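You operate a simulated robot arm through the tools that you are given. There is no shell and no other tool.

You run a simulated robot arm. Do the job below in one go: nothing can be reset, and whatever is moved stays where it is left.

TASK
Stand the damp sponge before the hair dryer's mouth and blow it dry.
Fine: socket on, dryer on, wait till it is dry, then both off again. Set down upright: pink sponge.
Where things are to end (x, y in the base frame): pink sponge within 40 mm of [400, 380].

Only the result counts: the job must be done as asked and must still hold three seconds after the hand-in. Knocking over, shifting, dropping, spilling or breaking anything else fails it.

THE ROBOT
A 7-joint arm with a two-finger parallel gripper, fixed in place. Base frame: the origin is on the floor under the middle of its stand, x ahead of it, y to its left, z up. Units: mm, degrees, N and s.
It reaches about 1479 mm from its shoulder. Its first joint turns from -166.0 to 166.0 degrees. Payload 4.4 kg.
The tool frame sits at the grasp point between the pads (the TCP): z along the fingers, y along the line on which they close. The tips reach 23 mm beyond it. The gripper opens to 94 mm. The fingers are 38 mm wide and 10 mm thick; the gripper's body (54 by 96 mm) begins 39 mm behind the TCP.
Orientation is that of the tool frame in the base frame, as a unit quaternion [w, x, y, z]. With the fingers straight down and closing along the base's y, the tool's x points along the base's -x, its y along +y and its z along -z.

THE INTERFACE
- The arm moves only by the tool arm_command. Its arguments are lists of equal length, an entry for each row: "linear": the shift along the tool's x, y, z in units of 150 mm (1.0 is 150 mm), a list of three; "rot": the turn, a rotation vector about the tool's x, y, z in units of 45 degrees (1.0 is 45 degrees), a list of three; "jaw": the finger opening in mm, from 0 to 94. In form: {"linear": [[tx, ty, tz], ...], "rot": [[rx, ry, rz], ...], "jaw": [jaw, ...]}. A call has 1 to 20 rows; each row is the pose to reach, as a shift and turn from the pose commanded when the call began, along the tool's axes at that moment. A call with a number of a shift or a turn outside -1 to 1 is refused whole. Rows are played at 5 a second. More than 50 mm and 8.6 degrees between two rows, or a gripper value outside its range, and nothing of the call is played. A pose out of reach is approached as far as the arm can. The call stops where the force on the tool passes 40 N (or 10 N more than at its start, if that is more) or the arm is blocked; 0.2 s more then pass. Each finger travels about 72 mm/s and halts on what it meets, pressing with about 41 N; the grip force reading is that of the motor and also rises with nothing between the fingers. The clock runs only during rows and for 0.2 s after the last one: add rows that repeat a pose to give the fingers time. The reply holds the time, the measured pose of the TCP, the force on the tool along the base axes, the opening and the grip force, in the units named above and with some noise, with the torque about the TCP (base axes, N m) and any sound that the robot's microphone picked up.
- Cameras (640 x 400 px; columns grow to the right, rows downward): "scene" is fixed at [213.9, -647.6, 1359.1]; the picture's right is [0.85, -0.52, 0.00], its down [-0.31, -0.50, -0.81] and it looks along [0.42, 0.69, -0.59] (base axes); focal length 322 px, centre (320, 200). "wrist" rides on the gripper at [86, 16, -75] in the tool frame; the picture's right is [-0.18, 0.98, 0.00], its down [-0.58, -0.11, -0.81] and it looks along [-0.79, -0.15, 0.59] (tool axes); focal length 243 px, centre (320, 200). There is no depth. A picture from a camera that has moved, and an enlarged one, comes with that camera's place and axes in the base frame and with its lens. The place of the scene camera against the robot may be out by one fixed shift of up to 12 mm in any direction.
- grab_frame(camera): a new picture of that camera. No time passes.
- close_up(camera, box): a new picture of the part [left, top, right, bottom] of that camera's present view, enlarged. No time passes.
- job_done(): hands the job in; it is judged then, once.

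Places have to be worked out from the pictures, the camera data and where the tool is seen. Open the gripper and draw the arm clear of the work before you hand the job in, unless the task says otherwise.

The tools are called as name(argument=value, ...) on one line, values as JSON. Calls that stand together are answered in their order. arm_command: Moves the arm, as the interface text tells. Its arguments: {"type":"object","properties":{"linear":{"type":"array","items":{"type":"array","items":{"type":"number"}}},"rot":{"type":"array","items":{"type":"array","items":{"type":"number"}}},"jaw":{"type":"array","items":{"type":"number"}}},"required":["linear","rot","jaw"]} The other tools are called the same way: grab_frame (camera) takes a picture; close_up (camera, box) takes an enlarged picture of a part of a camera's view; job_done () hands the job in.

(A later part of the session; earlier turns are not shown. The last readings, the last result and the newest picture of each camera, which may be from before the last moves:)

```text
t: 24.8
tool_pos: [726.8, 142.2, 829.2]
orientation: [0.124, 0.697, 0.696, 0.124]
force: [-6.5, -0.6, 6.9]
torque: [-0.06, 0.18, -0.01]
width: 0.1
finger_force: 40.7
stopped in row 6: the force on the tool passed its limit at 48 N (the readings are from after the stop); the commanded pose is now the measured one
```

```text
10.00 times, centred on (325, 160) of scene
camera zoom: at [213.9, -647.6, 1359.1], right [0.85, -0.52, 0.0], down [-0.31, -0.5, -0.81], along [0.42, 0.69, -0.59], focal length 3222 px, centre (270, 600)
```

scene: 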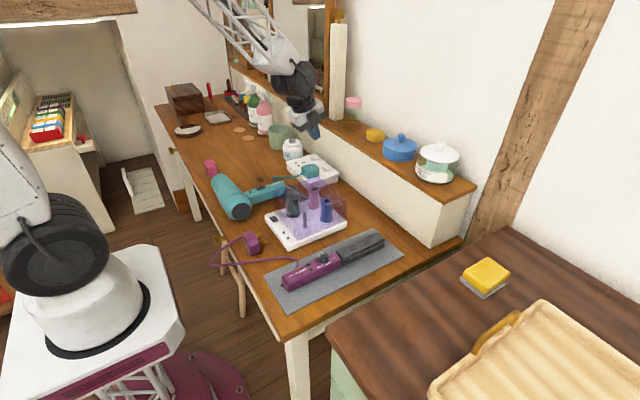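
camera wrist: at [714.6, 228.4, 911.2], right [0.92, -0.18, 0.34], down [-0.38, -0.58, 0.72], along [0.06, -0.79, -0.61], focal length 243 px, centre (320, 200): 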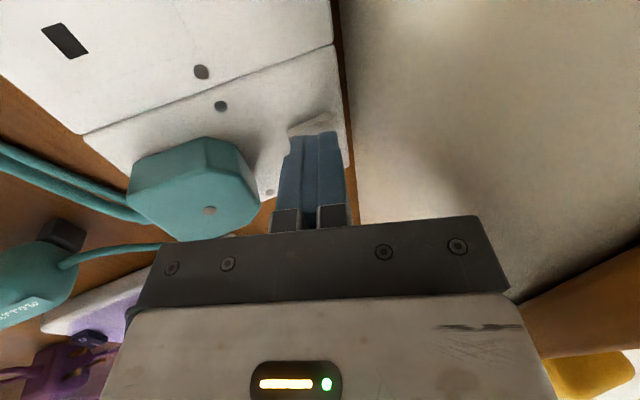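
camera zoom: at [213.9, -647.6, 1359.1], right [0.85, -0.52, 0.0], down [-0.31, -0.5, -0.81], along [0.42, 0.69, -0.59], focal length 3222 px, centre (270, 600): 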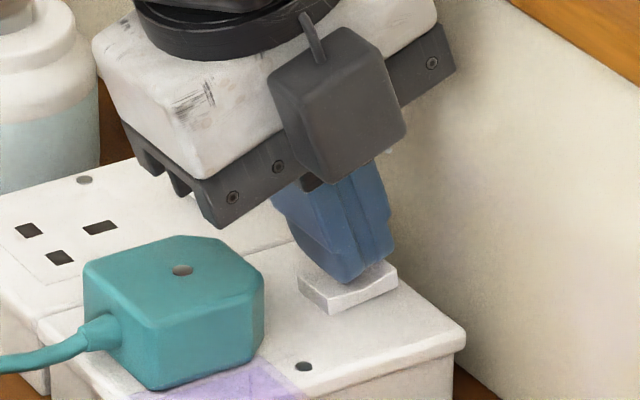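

No click; the tip landed about a third of the way in, too near the pivot. I lift 6 mm and shift 6 mm back toward the raised edge, then look.

arm_command(linear=[[0, 0.0137, -0.0376], [0, -0.0239, -0.0513], [0, -0.0239, -0.0513]], rot=[[0, 0, 0], [0, 0, 0], [0, 0, 0]], jaw=[0, 0, 0])

close_up(camera="wrist", box=[260, 60, 380, 160])

close_up(camera="scene", box=[315, 155, 345, 175])

```text
t: 25.6
tool_pos: [721.5, 141.9, 834.9]
orientation: [0.123, 0.697, 0.696, 0.122]
force: [1.1, 0.6, 0.1]
torque: [-0.01, 0.02, 0.04]
width: 0.2
finger_force: 41.6
```

```text
4.00 times, centred on (320, 110) of wrist
camera zoom: at [711.8, 228.6, 909.3], right [0.92, -0.18, 0.34], down [-0.38, -0.58, 0.72], along [0.06, -0.79, -0.61], focal length 970 px, centre (320, 560)
```

zoom: 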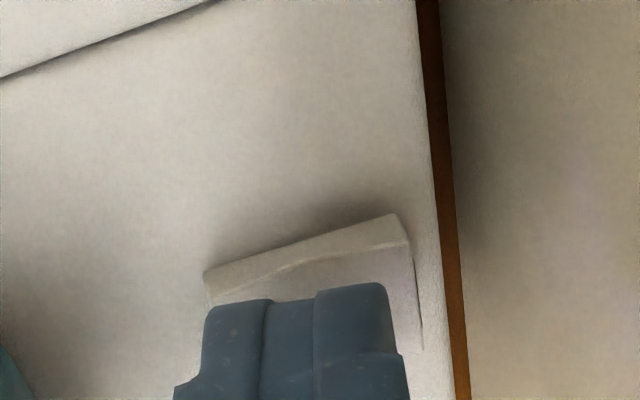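

```text
16.00 times, centred on (330, 165) of scene
camera zoom: at [213.9, -647.6, 1359.1], right [0.85, -0.52, 0.0], down [-0.31, -0.5, -0.81], along [0.42, 0.69, -0.59], focal length 5155 px, centre (160, 760)
```

zoom: 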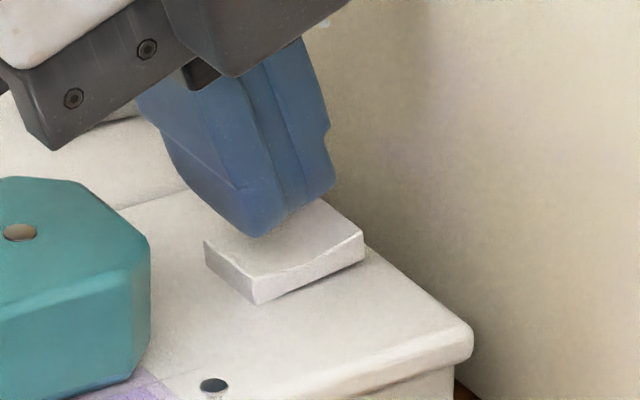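

The rocker now tilts the other way (its wall-side end is raised), so the socket switch has flipped. I retreat up and back along the safe path to compare with the free socket's rocker.

arm_command(linear=[[0, -0.033, -0.065], [0, -0.066, -0.1305], [0, -0.05, -0.35], [0, -0.03, -0.55], [0, -0.0113, -0.749], [0, -0.0113, -0.749]], rot=[[0, 0, 0], [0, 0, 0], [0, 0, 0], [0, 0, 0], [0, 0, 0], [0, 0, 0]], jaw=[0, 0, 0, 0, 0, 0])

grab_frame(camera="wrist")

close_up(camera="scene", box=[280, 145, 350, 195])

close_up(camera="scene", box=[310, 153, 342, 173])

```text
t: 27.0
tool_pos: [679.8, 143.8, 939.3]
orientation: [0.122, 0.696, 0.697, 0.122]
force: [0.7, 1.1, -0.4]
torque: [0.01, 0.0, 0.02]
width: 0.2
finger_force: 41.3
```

```text
taken
camera wrist: at [670.6, 229.1, 1015.0], right [0.92, -0.18, 0.34], down [-0.38, -0.58, 0.72], along [0.06, -0.79, -0.61], focal length 243 px, centre (320, 200)
```

wrist: 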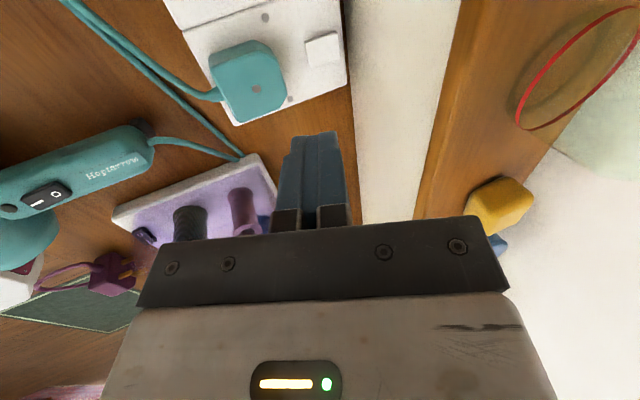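

```text
8.00 times, centred on (315, 170) of scene
camera zoom: at [213.9, -647.6, 1359.1], right [0.85, -0.52, 0.0], down [-0.31, -0.5, -0.81], along [0.42, 0.69, -0.59], focal length 2577 px, centre (360, 440)
```

zoom: 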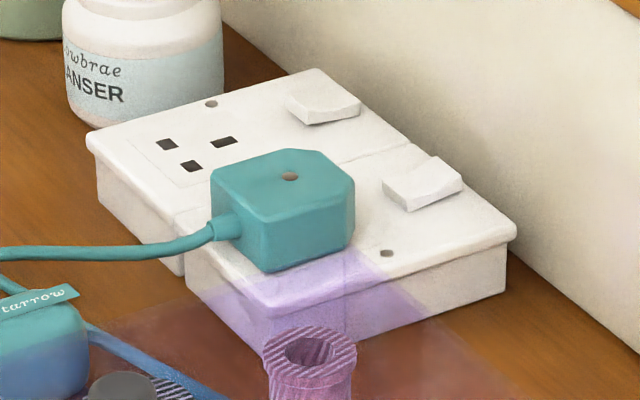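

```text
16.00 times, centred on (326, 163) of scene
camera zoom: at [213.9, -647.6, 1359.1], right [0.85, -0.52, 0.0], down [-0.31, -0.5, -0.81], along [0.42, 0.69, -0.59], focal length 5155 px, centre (224, 792)
```

zoom: 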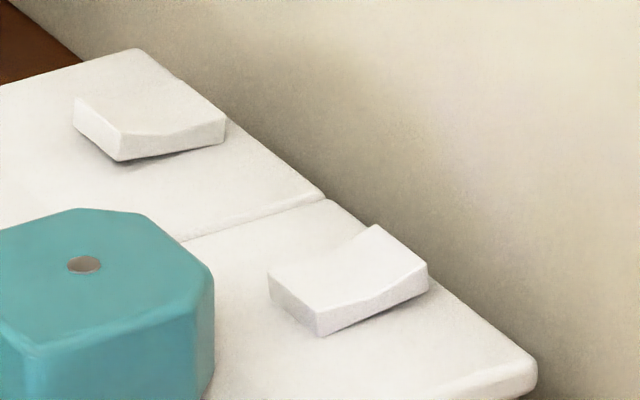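

The socket rocker has clearly flipped relative to the unused one. Now I zoom on the dryer's rocker from here to locate it.

close_up(camera="wrist", box=[0, 110, 160, 230])

arm_command(linear=[[0, 0, 0], [0, 0, 0], [0, 0, 0], [0, 0, 0]], rot=[[0.15, 0, 0], [0.3, 0, 0], [0.444, 0, 0], [0.444, 0, 0]], jaw=[0, 0, 0, 0])

arm_command(linear=[[0.06, -0.25, 0], [0.12, -0.5, 0], [0.18, -0.75, 0], [0.25, -1.0, 0], [0.25, -1.0, 0]], rot=[[0, 0, 0], [0, 0, 0], [0, 0, 0], [0, 0, 0], [0, 0, 0]], jaw=[0, 0, 0, 0, 0])

grab_frame(camera="wrist")

```text
3.33 times, centred on (80, 170) of wrist
camera zoom: at [670.6, 229.1, 1015.0], right [0.92, -0.18, 0.34], down [-0.38, -0.58, 0.72], along [0.06, -0.79, -0.61], focal length 809 px, centre (1120, 300)
```

zoom: 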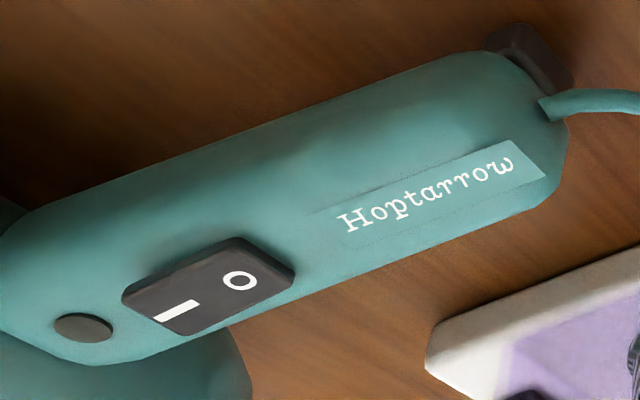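

```text
t: 28.0
tool_pos: [680.4, 142.1, 938.1]
orientation: [-0.001, 0.707, 0.707, 0.0]
force: [-0.6, 1.1, 0.3]
torque: [0.02, 0.02, 0.02]
width: 0.2
finger_force: 40.9
```

```text
t: 29.2
tool_pos: [529.3, 178.6, 937.0]
orientation: [0.0, 0.708, 0.707, 0.0]
force: [-0.4, -0.8, 0.1]
torque: [0.02, -0.03, 0.01]
width: 0.0
finger_force: 40.8
```

```text
taken
camera wrist: at [546.7, 265.6, 1013.0], right [0.98, -0.18, 0.0], down [-0.11, -0.58, 0.81], along [-0.15, -0.79, -0.59], focal length 243 px, centre (320, 200)
```

wrist: 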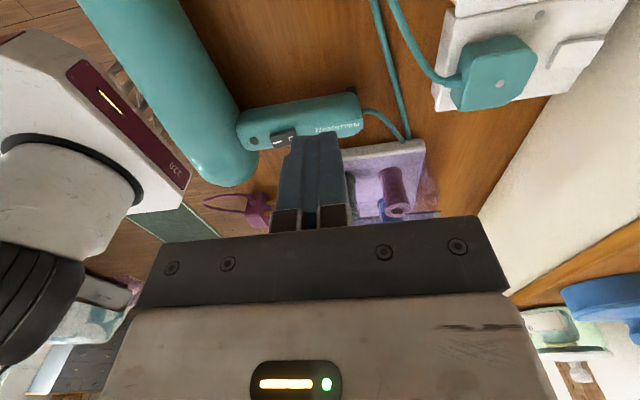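

The dryer rocker spans x ≈ 472–500, y ≈ 111–127, with its I end (x ≈ 472–480) raised to z ≈ 825. I move the closed vertical fingertips to hover over the I end.

arm_command(linear=[[-0.13, -0.12, 0.1], [-0.27, -0.24, 0.25], [-0.4, -0.367, 0.4], [-0.4, -0.367, 0.52], [-0.4, -0.367, 0.52]], rot=[[0, 0, 0], [0, 0, 0], [0, 0, 0], [0, 0, 0], [0, 0, 0]], jaw=[0, 0, 0, 0, 0])

grab_frame(camera="wrist")

close_up(camera="wrist", box=[240, 50, 400, 170])

close_up(camera="scene", box=[220, 150, 300, 210])

```text
t: 30.4
tool_pos: [476.5, 119.1, 859.4]
orientation: [0.001, 0.708, 0.707, 0.0]
force: [0.0, -0.3, -0.8]
torque: [0.0, 0.0, 0.01]
width: 0.0
finger_force: 41.1
```

```text
taken
camera wrist: at [493.0, 205.4, 934.5], right [0.98, -0.18, 0.0], down [-0.11, -0.58, 0.81], along [-0.15, -0.79, -0.59], focal length 243 px, centre (320, 200)
```

wrist: 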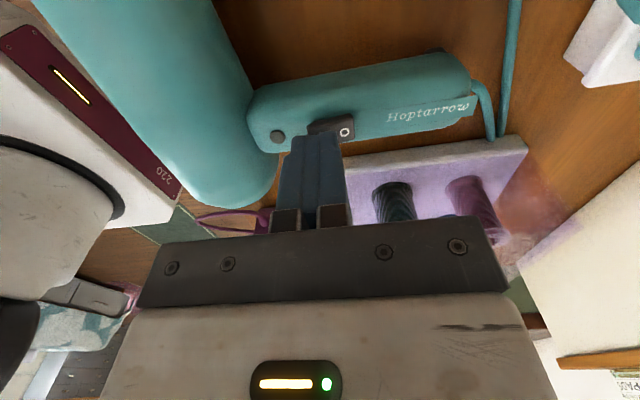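

```text
3.33 times, centred on (320, 110) of wrist
camera zoom: at [493.0, 205.4, 934.5], right [0.98, -0.18, 0.0], down [-0.11, -0.58, 0.81], along [-0.15, -0.79, -0.59], focal length 809 px, centre (320, 500)
```

zoom: 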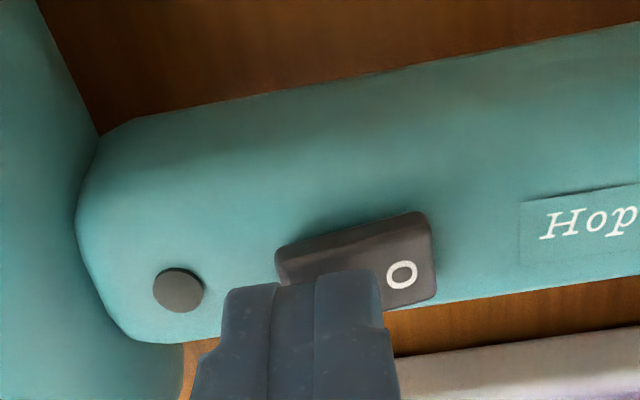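

```text
6.67 times, centred on (260, 180) of scene
camera zoom: at [213.9, -647.6, 1359.1], right [0.85, -0.52, 0.0], down [-0.31, -0.5, -0.81], along [0.42, 0.69, -0.59], focal length 2148 px, centre (720, 333)
```

zoom: 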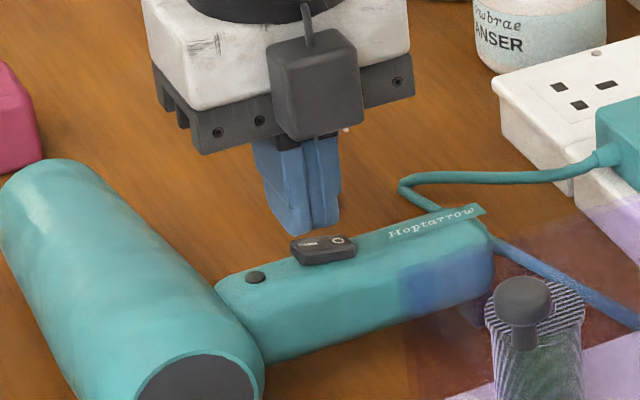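

The fingertip spans x ≈ 464–488 and the rocker pivots near 484, so I shift 4 mm back and press down on the I end in small steps.

arm_command(linear=[[0, -0.0267, 0.02], [0, -0.0267, 0.045], [0, -0.0267, 0.0633], [0, -0.0267, 0.0733], [0, -0.0267, 0.0833], [0, -0.0267, 0.0933]], rot=[[0, 0, 0], [0, 0, 0], [0, 0, 0], [0, 0, 0], [0, 0, 0], [0, 0, 0]], jaw=[0, 0, 0, 0, 0, 0])

close_up(camera="wrist", box=[240, 50, 400, 170])

close_up(camera="scene", box=[220, 150, 300, 210])

```text
t: 31.8
tool_pos: [473.3, 119.9, 847.9]
orientation: [0.001, 0.707, 0.707, 0.002]
force: [-7.1, -2.8, 19.0]
torque: [-0.26, 0.0, -0.11]
width: 0.0
finger_force: 40.7
stopped in row 6: the force on the tool passed its limit at 46 N (the readings are from after the stop); the commanded pose is now the measured one
```

```text
3.33 times, centred on (320, 110) of wrist
camera zoom: at [489.4, 206.1, 922.9], right [0.98, -0.18, 0.0], down [-0.11, -0.58, 0.81], along [-0.15, -0.79, -0.59], focal length 809 px, centre (320, 500)
```

zoom: 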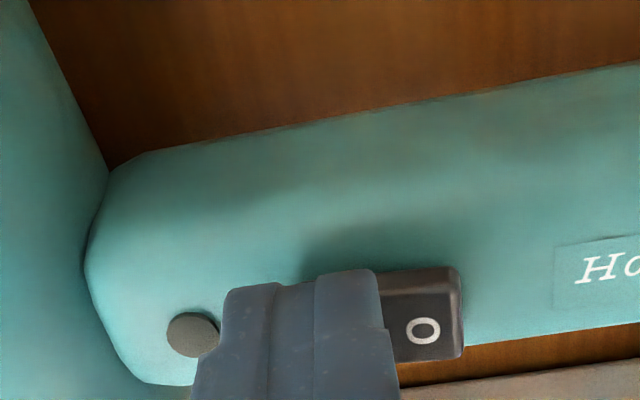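

```text
6.67 times, centred on (260, 180) of scene
camera zoom: at [213.9, -647.6, 1359.1], right [0.85, -0.52, 0.0], down [-0.31, -0.5, -0.81], along [0.42, 0.69, -0.59], focal length 2148 px, centre (720, 333)
```

zoom: 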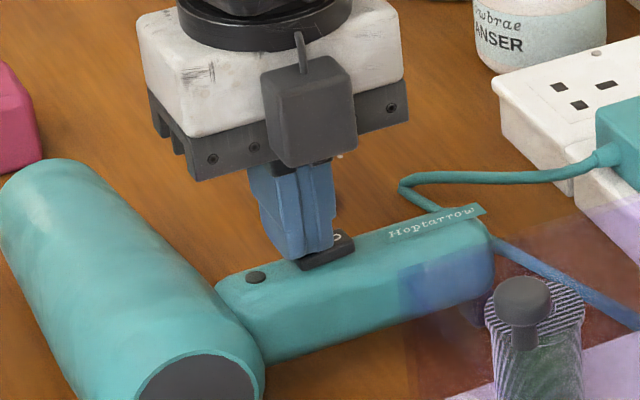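

The press stopped at 46 N; I lift 12 mm to read the rocker and listen.

arm_command(linear=[[0, 0, -0.03], [0, 0, -0.08], [0, 0, -0.08]], rot=[[0, 0, 0], [0, 0, 0], [0, 0, 0]], jaw=[0, 0, 0])

close_up(camera="wrist", box=[240, 50, 400, 170])

close_up(camera="scene", box=[252, 180, 276, 195])

```text
t: 32.6
tool_pos: [472.6, 119.6, 860.5]
orientation: [0.001, 0.706, 0.708, 0.001]
force: [-0.1, -0.9, -0.3]
torque: [-0.02, 0.03, -0.02]
width: 0.0
finger_force: 41.3
```

```text
3.33 times, centred on (320, 110) of wrist
camera zoom: at [489.2, 205.9, 934.7], right [0.98, -0.18, 0.0], down [-0.11, -0.58, 0.81], along [-0.15, -0.79, -0.59], focal length 809 px, centre (320, 500)
```

zoom: 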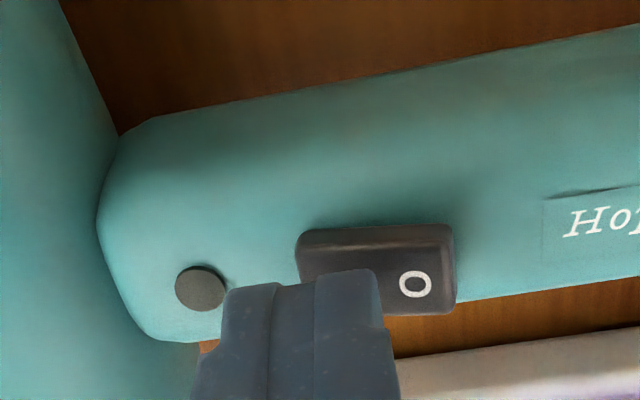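

```text
16.00 times, centred on (264, 188) of scene
camera zoom: at [213.9, -647.6, 1359.1], right [0.85, -0.52, 0.0], down [-0.31, -0.5, -0.81], along [0.42, 0.69, -0.59], focal length 5155 px, centre (1216, 400)
```

zoom: 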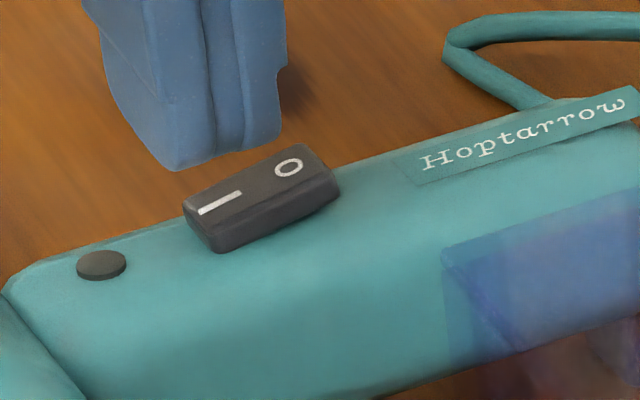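

The dryer rocker flipped to I, but no sound is reported yet. I rise out of the way, let some time pass and compare the sponge's look.

close_up(camera="scene", box=[190, 150, 250, 190])

arm_command(linear=[[0, 0, -0.2], [0, 0, -0.4], [0, 0, -0.55], [0, 0, -0.55], [0, 0, -0.55], [0, 0, -0.55], [0, 0, -0.55], [0, 0, -0.55], [0, 0, -0.55], [0, 0, -0.55]], rot=[[0, 0, 0], [0, 0, 0], [0, 0, 0], [0, 0, 0], [0, 0, 0], [0, 0, 0], [0, 0, 0], [0, 0, 0], [0, 0, 0], [0, 0, 0]], jaw=[0, 0, 0, 0, 0, 0, 0, 0, 0, 0])

grab_frame(camera="wrist")

close_up(camera="scene", box=[190, 150, 250, 190])

```text
10.00 times, centred on (220, 170) of scene
camera zoom: at [213.9, -647.6, 1359.1], right [0.85, -0.52, 0.0], down [-0.31, -0.5, -0.81], along [0.42, 0.69, -0.59], focal length 3222 px, centre (1320, 500)
```

zoom: 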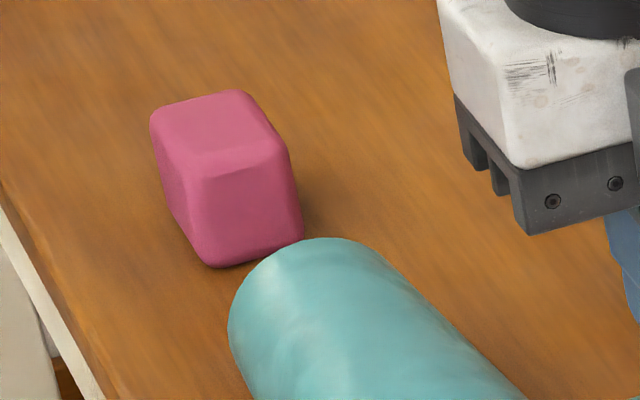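

```text
t: 34.8
tool_pos: [472.9, 119.4, 942.2]
orientation: [0.0, 0.707, 0.707, 0.0]
force: [-0.2, 0.6, -0.5]
torque: [0.03, 0.0, 0.02]
width: 0.0
finger_force: 41.0
```

```text
taken
camera wrist: at [488.9, 205.9, 1016.8], right [0.98, -0.18, 0.0], down [-0.11, -0.58, 0.81], along [-0.15, -0.79, -0.59], focal length 243 px, centre (320, 200)
```

wrist: 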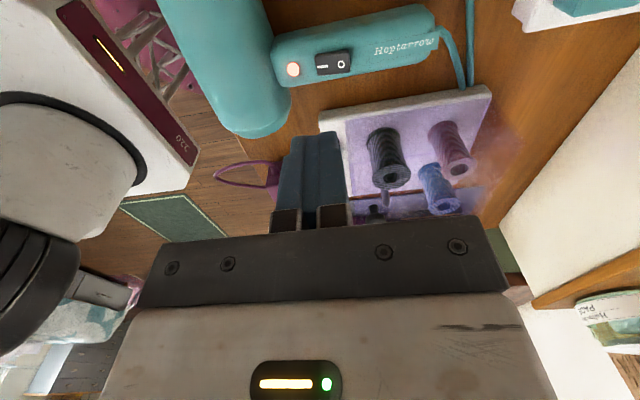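

```text
10.00 times, centred on (220, 170) of scene
camera zoom: at [213.9, -647.6, 1359.1], right [0.85, -0.52, 0.0], down [-0.31, -0.5, -0.81], along [0.42, 0.69, -0.59], focal length 3222 px, centre (1320, 500)
```

zoom: 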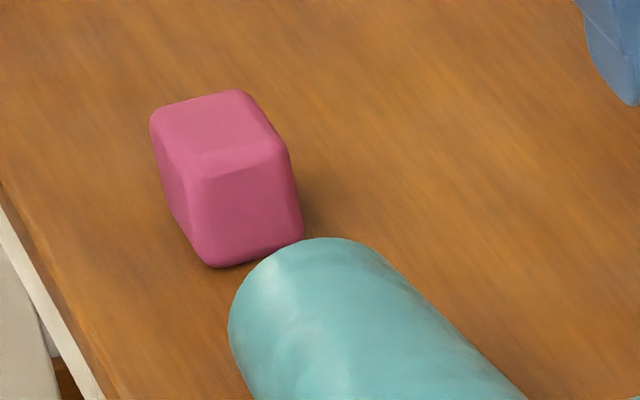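

The dryer's pilot light is now glowing, so socket and dryer are both on. I wait and watch the sponge.

arm_command(linear=[[0, 0, 0], [0, 0, 0], [0, 0, 0], [0, 0, 0], [0, 0, 0], [0, 0, 0], [0, 0, 0], [0, 0, 0], [0, 0, 0], [0, 0, 0], [0, 0, 0], [0, 0, 0], [0, 0, 0], [0, 0, 0], [0, 0, 0]], rot=[[0, 0, 0], [0, 0, 0], [0, 0, 0], [0, 0, 0], [0, 0, 0], [0, 0, 0], [0, 0, 0], [0, 0, 0], [0, 0, 0], [0, 0, 0], [0, 0, 0], [0, 0, 0], [0, 0, 0], [0, 0, 0], [0, 0, 0]], jaw=[0, 0, 0, 0, 0, 0, 0, 0, 0, 0, 0, 0, 0, 0, 0])

close_up(camera="scene", box=[190, 150, 250, 190])

close_up(camera="wrist", box=[250, 0, 450, 120])

```text
t: 38.0
tool_pos: [471.8, 118.4, 943.4]
orientation: [0.001, 0.707, 0.707, 0.001]
force: [0.0, -0.3, 0.2]
torque: [-0.03, 0.02, -0.01]
width: 0.1
finger_force: 41.0
```

```text
10.00 times, centred on (220, 170) of scene
camera zoom: at [213.9, -647.6, 1359.1], right [0.85, -0.52, 0.0], down [-0.31, -0.5, -0.81], along [0.42, 0.69, -0.59], focal length 3222 px, centre (1320, 500)
```

zoom: 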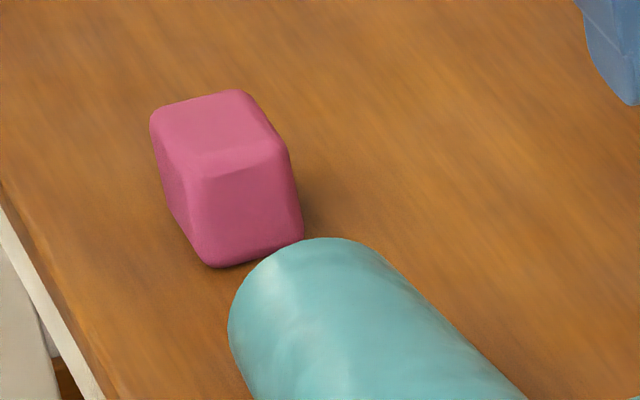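

```text
3.20 times, centred on (350, 60) of wrist
camera zoom: at [488.9, 205.8, 1016.8], right [0.98, -0.18, 0.0], down [-0.11, -0.58, 0.81], along [-0.15, -0.79, -0.59], focal length 776 px, centre (224, 648)
```

zoom: 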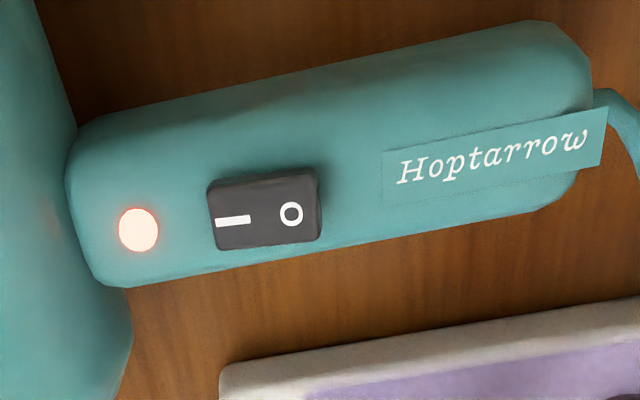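

Light still on; the sponge looks still dark pink. I keep waiting.

arm_command(linear=[[0, 0, 0], [0, 0, 0], [0, 0, 0], [0, 0, 0], [0, 0, 0], [0, 0, 0], [0, 0, 0], [0, 0, 0], [0, 0, 0], [0, 0, 0], [0, 0, 0], [0, 0, 0], [0, 0, 0], [0, 0, 0], [0, 0, 0], [0, 0, 0], [0, 0, 0], [0, 0, 0], [0, 0, 0], [0, 0, 0]], rot=[[0, 0, 0], [0, 0, 0], [0, 0, 0], [0, 0, 0], [0, 0, 0], [0, 0, 0], [0, 0, 0], [0, 0, 0], [0, 0, 0], [0, 0, 0], [0, 0, 0], [0, 0, 0], [0, 0, 0], [0, 0, 0], [0, 0, 0], [0, 0, 0], [0, 0, 0], [0, 0, 0], [0, 0, 0], [0, 0, 0]], jaw=[0, 0, 0, 0, 0, 0, 0, 0, 0, 0, 0, 0, 0, 0, 0, 0, 0, 0, 0, 0])

close_up(camera="scene", box=[190, 150, 250, 190])

arm_command(linear=[[0, 0, 0], [0, 0, 0], [0, 0, 0], [0, 0, 0], [0, 0, 0], [0, 0, 0], [0, 0, 0], [0, 0, 0], [0, 0, 0], [0, 0, 0], [0, 0, 0], [0, 0, 0], [0, 0, 0], [0, 0, 0], [0, 0, 0], [0, 0, 0], [0, 0, 0], [0, 0, 0], [0, 0, 0], [0, 0, 0]], rot=[[0, 0, 0], [0, 0, 0], [0, 0, 0], [0, 0, 0], [0, 0, 0], [0, 0, 0], [0, 0, 0], [0, 0, 0], [0, 0, 0], [0, 0, 0], [0, 0, 0], [0, 0, 0], [0, 0, 0], [0, 0, 0], [0, 0, 0], [0, 0, 0], [0, 0, 0], [0, 0, 0], [0, 0, 0], [0, 0, 0]], jaw=[0, 0, 0, 0, 0, 0, 0, 0, 0, 0, 0, 0, 0, 0, 0, 0, 0, 0, 0, 0])

close_up(camera="scene", box=[190, 150, 250, 190])

```text
t: 42.2
tool_pos: [471.2, 119.3, 942.0]
orientation: [0.0, 0.707, 0.707, 0.001]
force: [0.7, -0.1, 0.2]
torque: [0.04, 0.0, -0.02]
width: 0.0
finger_force: 41.0
```

```text
10.00 times, centred on (220, 170) of scene
camera zoom: at [213.9, -647.6, 1359.1], right [0.85, -0.52, 0.0], down [-0.31, -0.5, -0.81], along [0.42, 0.69, -0.59], focal length 3222 px, centre (1320, 500)
```

zoom: 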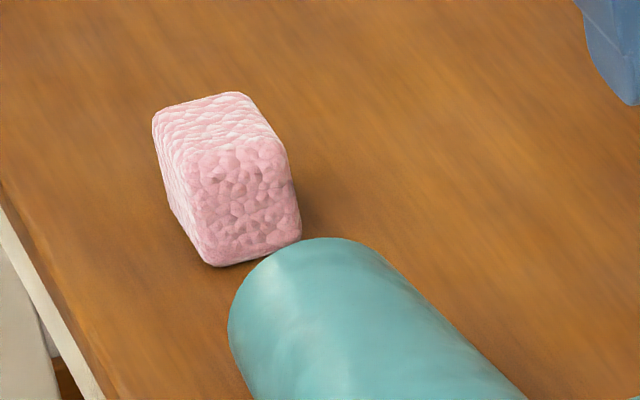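

```text
t: 46.4
tool_pos: [472.4, 119.4, 941.6]
orientation: [0.0, 0.706, 0.708, 0.0]
force: [-0.3, -1.1, -0.1]
torque: [-0.02, 0.02, -0.01]
width: 0.0
finger_force: 41.3
```

```text
10.00 times, centred on (220, 170) of scene
camera zoom: at [213.9, -647.6, 1359.1], right [0.85, -0.52, 0.0], down [-0.31, -0.5, -0.81], along [0.42, 0.69, -0.59], focal length 3222 px, centre (1320, 500)
```

zoom: 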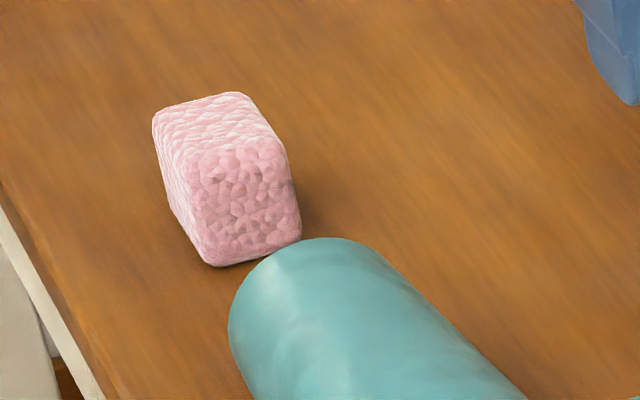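

The sponge has turned pale and textured: it is dry. Now I go over the rocker's raised O end (x ≈ 496) to switch the dryer off.

arm_command(linear=[[0, 0.08, 0.1], [0, 0.155, 0.25], [0, 0.155, 0.4], [0, 0.155, 0.54], [0, 0.155, 0.54]], rot=[[0, 0, 0], [0, 0, 0], [0, 0, 0], [0, 0, 0], [0, 0, 0]], jaw=[0, 0, 0, 0, 0])

close_up(camera="wrist", box=[240, 50, 400, 170])

close_up(camera="scene", box=[220, 150, 300, 210])

```text
t: 47.6
tool_pos: [496.4, 118.1, 861.8]
orientation: [0.001, 0.707, 0.707, 0.001]
force: [-0.3, -0.1, -0.3]
torque: [-0.05, -0.03, -0.03]
width: 0.1
finger_force: 41.2
```

```text
3.33 times, centred on (320, 110) of wrist
camera zoom: at [512.8, 205.7, 935.8], right [0.98, -0.18, 0.0], down [-0.11, -0.58, 0.81], along [-0.15, -0.79, -0.59], focal length 809 px, centre (320, 500)
```

zoom: 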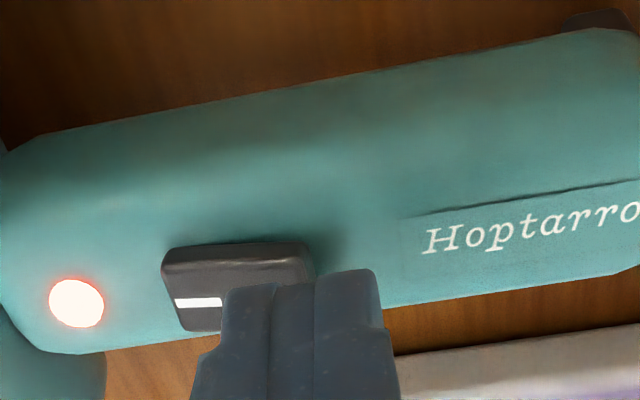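

```text
6.67 times, centred on (260, 180) of scene
camera zoom: at [213.9, -647.6, 1359.1], right [0.85, -0.52, 0.0], down [-0.31, -0.5, -0.81], along [0.42, 0.69, -0.59], focal length 2148 px, centre (720, 333)
```

zoom: 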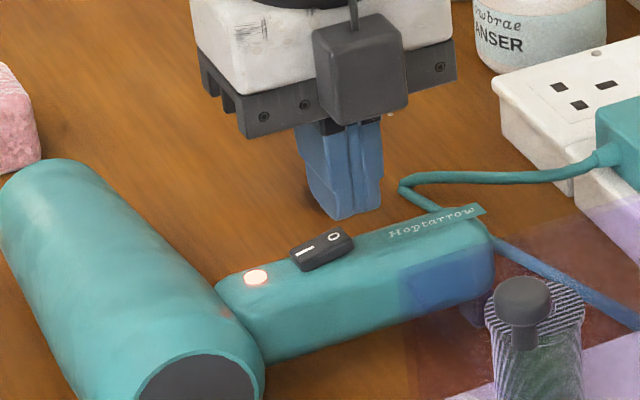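

Fingertip covers x ≈ 484–508, i.e. only the O half. I press down.

arm_command(linear=[[0, 0, 0.04], [0, 0, 0.065], [0, 0, 0.08], [0, 0, 0.09], [0, 0, 0.1], [0, 0, 0.11]], rot=[[0, 0, 0], [0, 0, 0], [0, 0, 0], [0, 0, 0], [0, 0, 0], [0, 0, 0]], jaw=[0, 0, 0, 0, 0, 0])

close_up(camera="wrist", box=[240, 50, 400, 170])

close_up(camera="scene", box=[220, 150, 300, 210])

```text
t: 48.9
tool_pos: [497.3, 119.1, 847.2]
orientation: [0.002, 0.707, 0.707, 0.001]
force: [-5.6, -3.5, 14.4]
torque: [-0.18, 0.27, -0.03]
width: 0.0
finger_force: 41.3
stopped in row 6: the force on the tool passed its limit at 45 N (the readings are from after the stop); the commanded pose is now the measured one
```

```text
3.33 times, centred on (320, 110) of wrist
camera zoom: at [513.4, 206.2, 922.1], right [0.98, -0.18, 0.01], down [-0.11, -0.58, 0.81], along [-0.14, -0.79, -0.59], focal length 809 px, centre (320, 500)
```

zoom: 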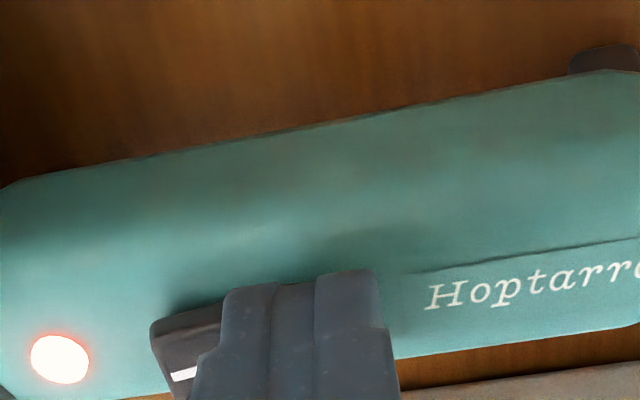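

```text
6.67 times, centred on (260, 180) of scene
camera zoom: at [213.9, -647.6, 1359.1], right [0.85, -0.52, 0.0], down [-0.31, -0.5, -0.81], along [0.42, 0.69, -0.59], focal length 2148 px, centre (720, 333)
```

zoom: 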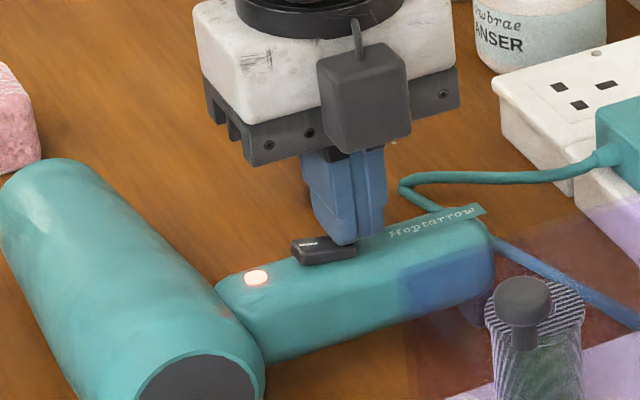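

The rocker seems flipped; the pilot light may lag. I lift clear and check again.

arm_command(linear=[[0, 0, -0.05], [0, 0, -0.2], [0, 0, -0.4], [0, 0, -0.6], [0, 0, -0.6], [0, 0, -0.6]], rot=[[0, 0, 0], [0, 0, 0], [0, 0, 0], [0, 0, 0], [0, 0, 0], [0, 0, 0]], jaw=[0, 0, 0, 0, 0, 0])

close_up(camera="wrist", box=[220, 0, 420, 120])

close_up(camera="scene", box=[252, 180, 276, 195])

grab_frame(camera="scene")

```text
t: 50.3
tool_pos: [496.3, 119.8, 936.7]
orientation: [0.002, 0.707, 0.707, 0.002]
force: [-0.1, -0.1, -0.8]
torque: [-0.03, -0.01, -0.01]
width: 0.1
finger_force: 40.9
```

```text
3.20 times, centred on (320, 60) of wrist
camera zoom: at [512.3, 206.6, 1010.9], right [0.98, -0.18, 0.0], down [-0.11, -0.58, 0.81], along [-0.15, -0.79, -0.59], focal length 776 px, centre (320, 648)
```

zoom: 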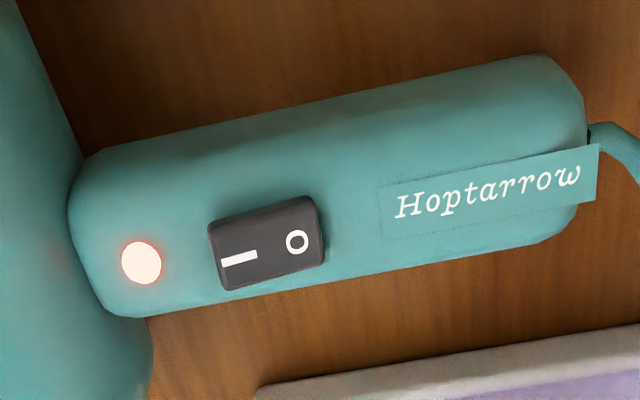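

```text
16.00 times, centred on (264, 188) of scene
camera zoom: at [213.9, -647.6, 1359.1], right [0.85, -0.52, 0.0], down [-0.31, -0.5, -0.81], along [0.42, 0.69, -0.59], focal length 5155 px, centre (1216, 400)
```

zoom: 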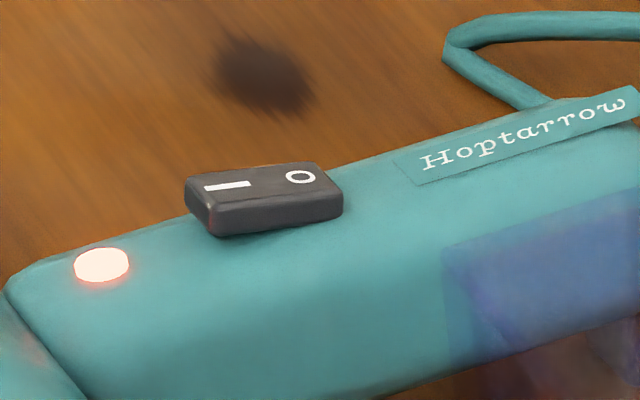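

```text
taken
```

scene: 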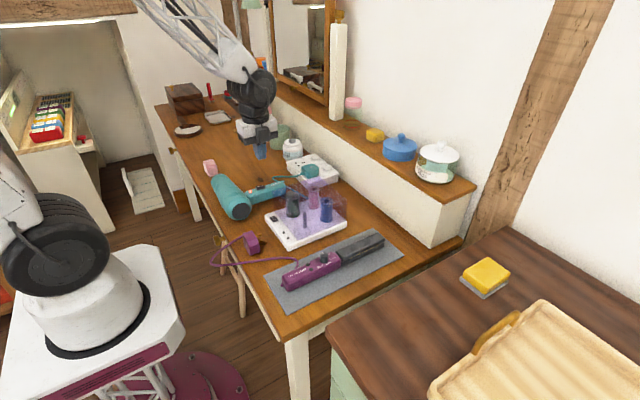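

The rocker is back in its original off tilt, while the light lagged similarly when switching on. I wait two seconds and check again.

arm_command(linear=[[0, 0, 0], [0, 0, 0], [0, 0, 0], [0, 0, 0], [0, 0, 0], [0, 0, 0], [0, 0, 0], [0, 0, 0], [0, 0, 0], [0, 0, 0]], rot=[[0, 0, 0], [0, 0, 0], [0, 0, 0], [0, 0, 0], [0, 0, 0], [0, 0, 0], [0, 0, 0], [0, 0, 0], [0, 0, 0], [0, 0, 0]], jaw=[0, 0, 0, 0, 0, 0, 0, 0, 0, 0])

close_up(camera="wrist", box=[220, 0, 420, 120])

```text
t: 52.5
tool_pos: [496.7, 120.0, 936.5]
orientation: [0.002, 0.708, 0.707, 0.002]
force: [-0.1, 0.9, 0.8]
torque: [-0.03, -0.01, 0.01]
width: 0.2
finger_force: 40.9
```

```text
3.20 times, centred on (320, 60) of wrist
camera zoom: at [512.4, 206.6, 1010.9], right [0.98, -0.18, 0.0], down [-0.11, -0.58, 0.81], along [-0.15, -0.79, -0.59], focal length 776 px, centre (320, 648)
```

zoom: 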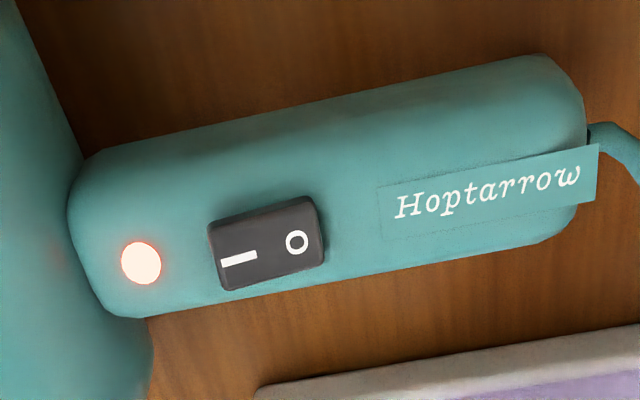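

The pilot light is still lit though the rocker is at O; it may be a heat lamp that needs to cool. I wait several more seconds while watching it.

arm_command(linear=[[0, 0, 0], [0, 0, 0], [0, 0, 0], [0, 0, 0], [0, 0, 0], [0, 0, 0], [0, 0, 0], [0, 0, 0], [0, 0, 0], [0, 0, 0], [0, 0, 0], [0, 0, 0], [0, 0, 0], [0, 0, 0], [0, 0, 0], [0, 0, 0], [0, 0, 0], [0, 0, 0], [0, 0, 0], [0, 0, 0]], rot=[[0, 0, 0], [0, 0, 0], [0, 0, 0], [0, 0, 0], [0, 0, 0], [0, 0, 0], [0, 0, 0], [0, 0, 0], [0, 0, 0], [0, 0, 0], [0, 0, 0], [0, 0, 0], [0, 0, 0], [0, 0, 0], [0, 0, 0], [0, 0, 0], [0, 0, 0], [0, 0, 0], [0, 0, 0], [0, 0, 0]], jaw=[0, 0, 0, 0, 0, 0, 0, 0, 0, 0, 0, 0, 0, 0, 0, 0, 0, 0, 0, 0])

close_up(camera="wrist", box=[260, 30, 340, 80])

close_up(camera="scene", box=[200, 140, 280, 200])

```text
t: 56.7
tool_pos: [496.9, 119.0, 936.4]
orientation: [0.002, 0.707, 0.707, 0.002]
force: [0.1, -0.3, -0.3]
torque: [0.0, 0.06, 0.03]
width: 0.0
finger_force: 41.0
```

```text
8.00 times, centred on (300, 55) of wrist
camera zoom: at [512.4, 206.6, 1010.9], right [0.98, -0.18, 0.0], down [-0.11, -0.58, 0.81], along [-0.15, -0.79, -0.59], focal length 1941 px, centre (480, 1360)
```

zoom: 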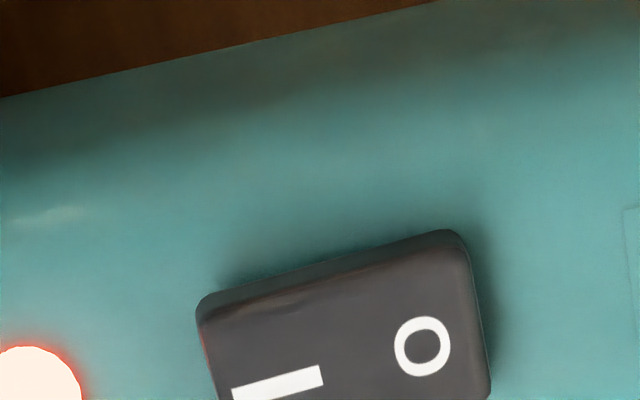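

```text
6.67 times, centred on (240, 170) of scene
camera zoom: at [213.9, -647.6, 1359.1], right [0.85, -0.52, 0.0], down [-0.31, -0.5, -0.81], along [0.42, 0.69, -0.59], focal length 2148 px, centre (853, 400)
```

zoom: 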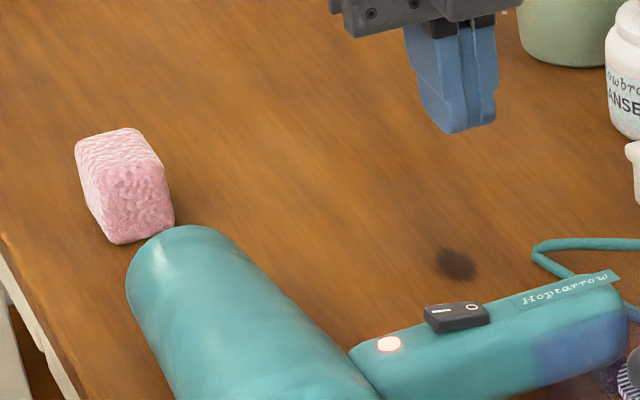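

The rocker is at O; the lamp may be a heat lamp, so I'll check it again later. Next is the socket: I travel back above the plug, leaning the hand 30° this time so it can reach the rocker's raised wall-side end.

arm_command(linear=[[0.037, 0.25, 0], [0.074, 0.5, 0], [0.11, 0.75, 0], [0.143, 1.0, 0], [0.143, 1.0, 0], [0.143, 1.0, 0], [0.143, 1.0, 0], [0.143, 1.0, 0], [0.143, 1.0, 0]], rot=[[0, 0, 0], [0, 0, 0], [0, 0, 0], [0, 0, 0], [-0.17, 0, 0], [-0.34, 0, 0], [-0.51, 0, 0], [-0.667, 0, 0], [-0.667, 0, 0]], jaw=[0, 0, 0, 0, 0, 0, 0, 0, 0])

grab_frame(camera="wrist")

close_up(camera="scene", box=[200, 100, 380, 210])

```text
t: 58.7
tool_pos: [647.3, 141.0, 937.6]
orientation: [0.184, 0.682, 0.682, 0.186]
force: [0.0, 0.0, -0.6]
torque: [-0.03, 0.02, 0.02]
width: 0.1
finger_force: 41.0
```

```text
taken
camera wrist: at [623.2, 227.8, 1010.5], right [0.85, -0.18, 0.5], down [-0.5, -0.58, 0.64], along [0.17, -0.79, -0.59], focal length 243 px, centre (320, 200)
```

wrist: 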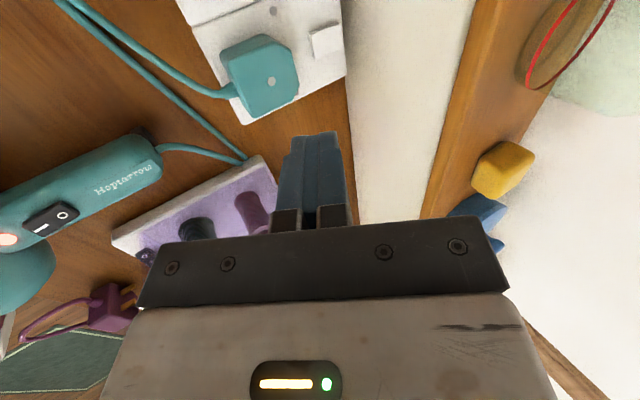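

```text
3.56 times, centred on (290, 155) of scene
camera zoom: at [213.9, -647.6, 1359.1], right [0.85, -0.52, 0.0], down [-0.31, -0.5, -0.81], along [0.42, 0.69, -0.59], focal length 1146 px, centre (427, 360)
```

zoom: 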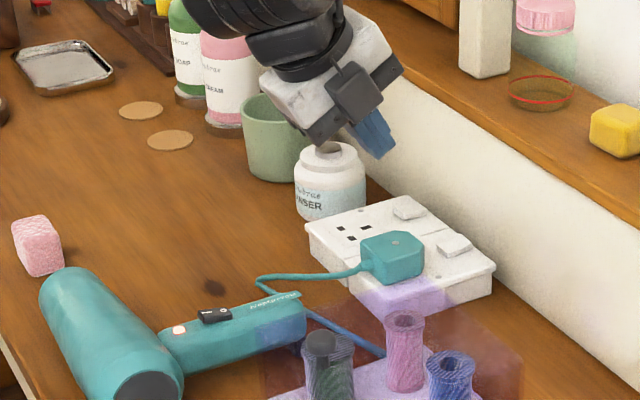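

Clear so far. I descend between plug and shelf to about TCP (711, 141, 846).

arm_command(linear=[[0, 0.016, 0.19], [0, 0.032, 0.38], [0, 0.048, 0.57], [0, 0.063, 0.737], [0, 0.063, 0.737]], rot=[[0, 0, 0], [0, 0, 0], [0, 0, 0], [0, 0, 0], [0, 0, 0]], jaw=[0, 0, 0, 0, 0])

grab_frame(camera="wrist")

close_up(camera="wrist", box=[260, 40, 420, 160])

close_up(camera="scene", box=[290, 125, 360, 180])

```text
t: 59.9
tool_pos: [709.9, 140.2, 846.8]
orientation: [0.184, 0.683, 0.683, 0.185]
force: [0.2, -0.9, 0.6]
torque: [0.0, 0.01, 0.03]
width: 0.0
finger_force: 40.9
```

```text
taken
camera wrist: at [686.8, 227.9, 919.1], right [0.85, -0.18, 0.5], down [-0.5, -0.58, 0.64], along [0.17, -0.79, -0.59], focal length 243 px, centre (320, 200)
```

wrist: 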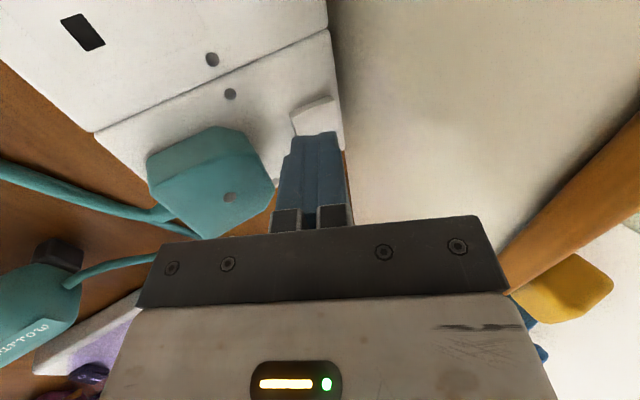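

```text
3.33 times, centred on (340, 100) of wrist
camera zoom: at [686.8, 227.9, 919.1], right [0.85, -0.18, 0.5], down [-0.5, -0.58, 0.64], along [0.17, -0.79, -0.59], focal length 809 px, centre (253, 533)
```

zoom: 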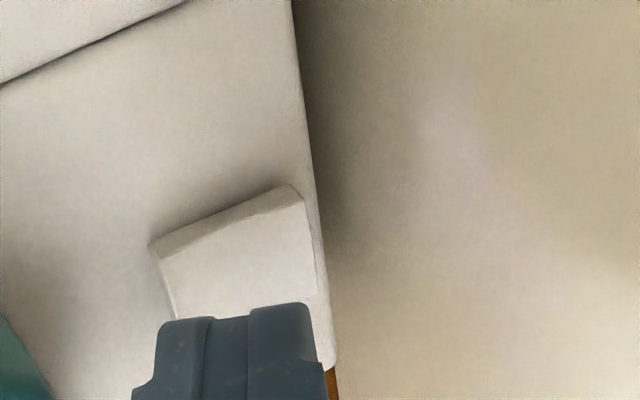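

```text
7.27 times, centred on (325, 152) of scene
camera zoom: at [213.9, -647.6, 1359.1], right [0.85, -0.52, 0.0], down [-0.31, -0.5, -0.81], along [0.42, 0.69, -0.59], focal length 2343 px, centre (284, 546)
```

zoom: 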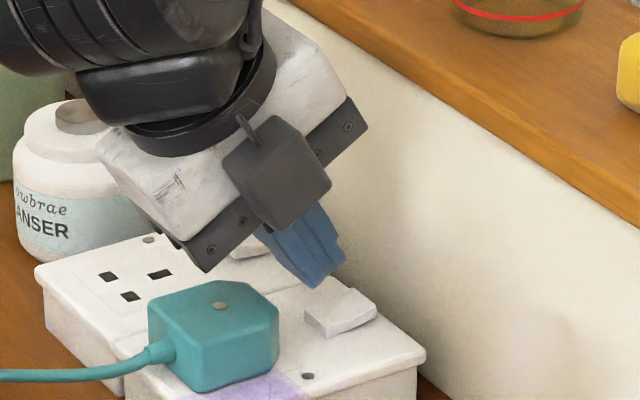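

The body's lower corner clears the plug well. I shift over the rocker's raised wall-side end, hovering about 6 mm above.

arm_command(linear=[[0.001, 0.05, 0.05], [0.002, 0.095, 0.11], [0.003, 0.1325, 0.157], [0.003, 0.1325, 0.157]], rot=[[0, 0, 0], [0, 0, 0], [0, 0, 0], [0, 0, 0]], jaw=[0, 0, 0, 0])

close_up(camera="wrist", box=[240, 40, 400, 160])

close_up(camera="scene", box=[295, 130, 355, 180])

grab_frame(camera="wrist")

```text
t: 60.9
tool_pos: [739.1, 142.4, 836.2]
orientation: [0.185, 0.682, 0.683, 0.185]
force: [0.4, 0.2, -0.5]
torque: [0.01, 0.03, 0.02]
width: 0.0
finger_force: 41.2
```

```text
3.33 times, centred on (320, 100) of wrist
camera zoom: at [716.1, 228.4, 908.9], right [0.85, -0.18, 0.5], down [-0.5, -0.58, 0.64], along [0.17, -0.79, -0.59], focal length 809 px, centre (320, 533)
```

zoom: 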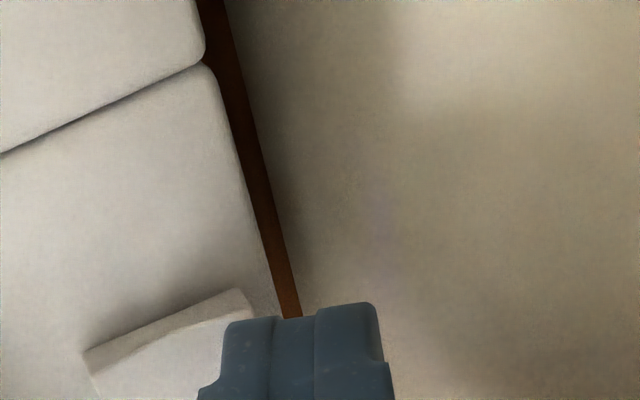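

```text
8.00 times, centred on (325, 155) of scene
camera zoom: at [213.9, -647.6, 1359.1], right [0.85, -0.52, 0.0], down [-0.31, -0.5, -0.81], along [0.42, 0.69, -0.59], focal length 2577 px, centre (280, 560)
```

zoom: 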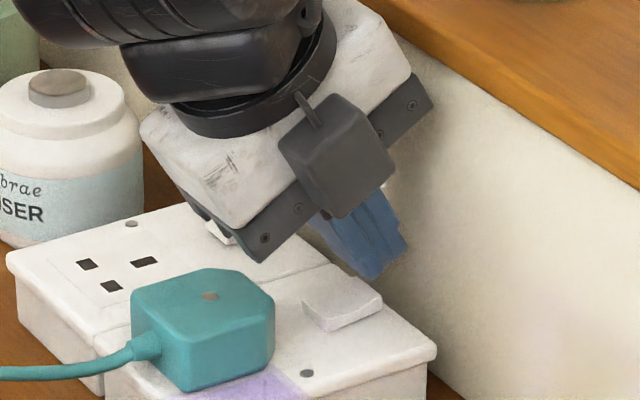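

```text
taken
camera wrist: at [716.1, 228.4, 908.9], right [0.85, -0.18, 0.5], down [-0.5, -0.58, 0.64], along [0.17, -0.79, -0.59], focal length 243 px, centre (320, 200)
```

wrist: 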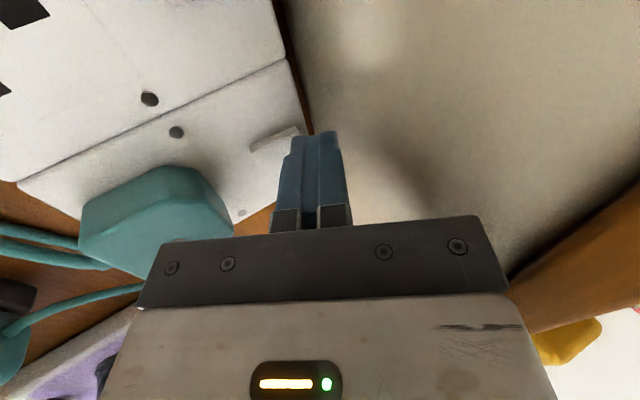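

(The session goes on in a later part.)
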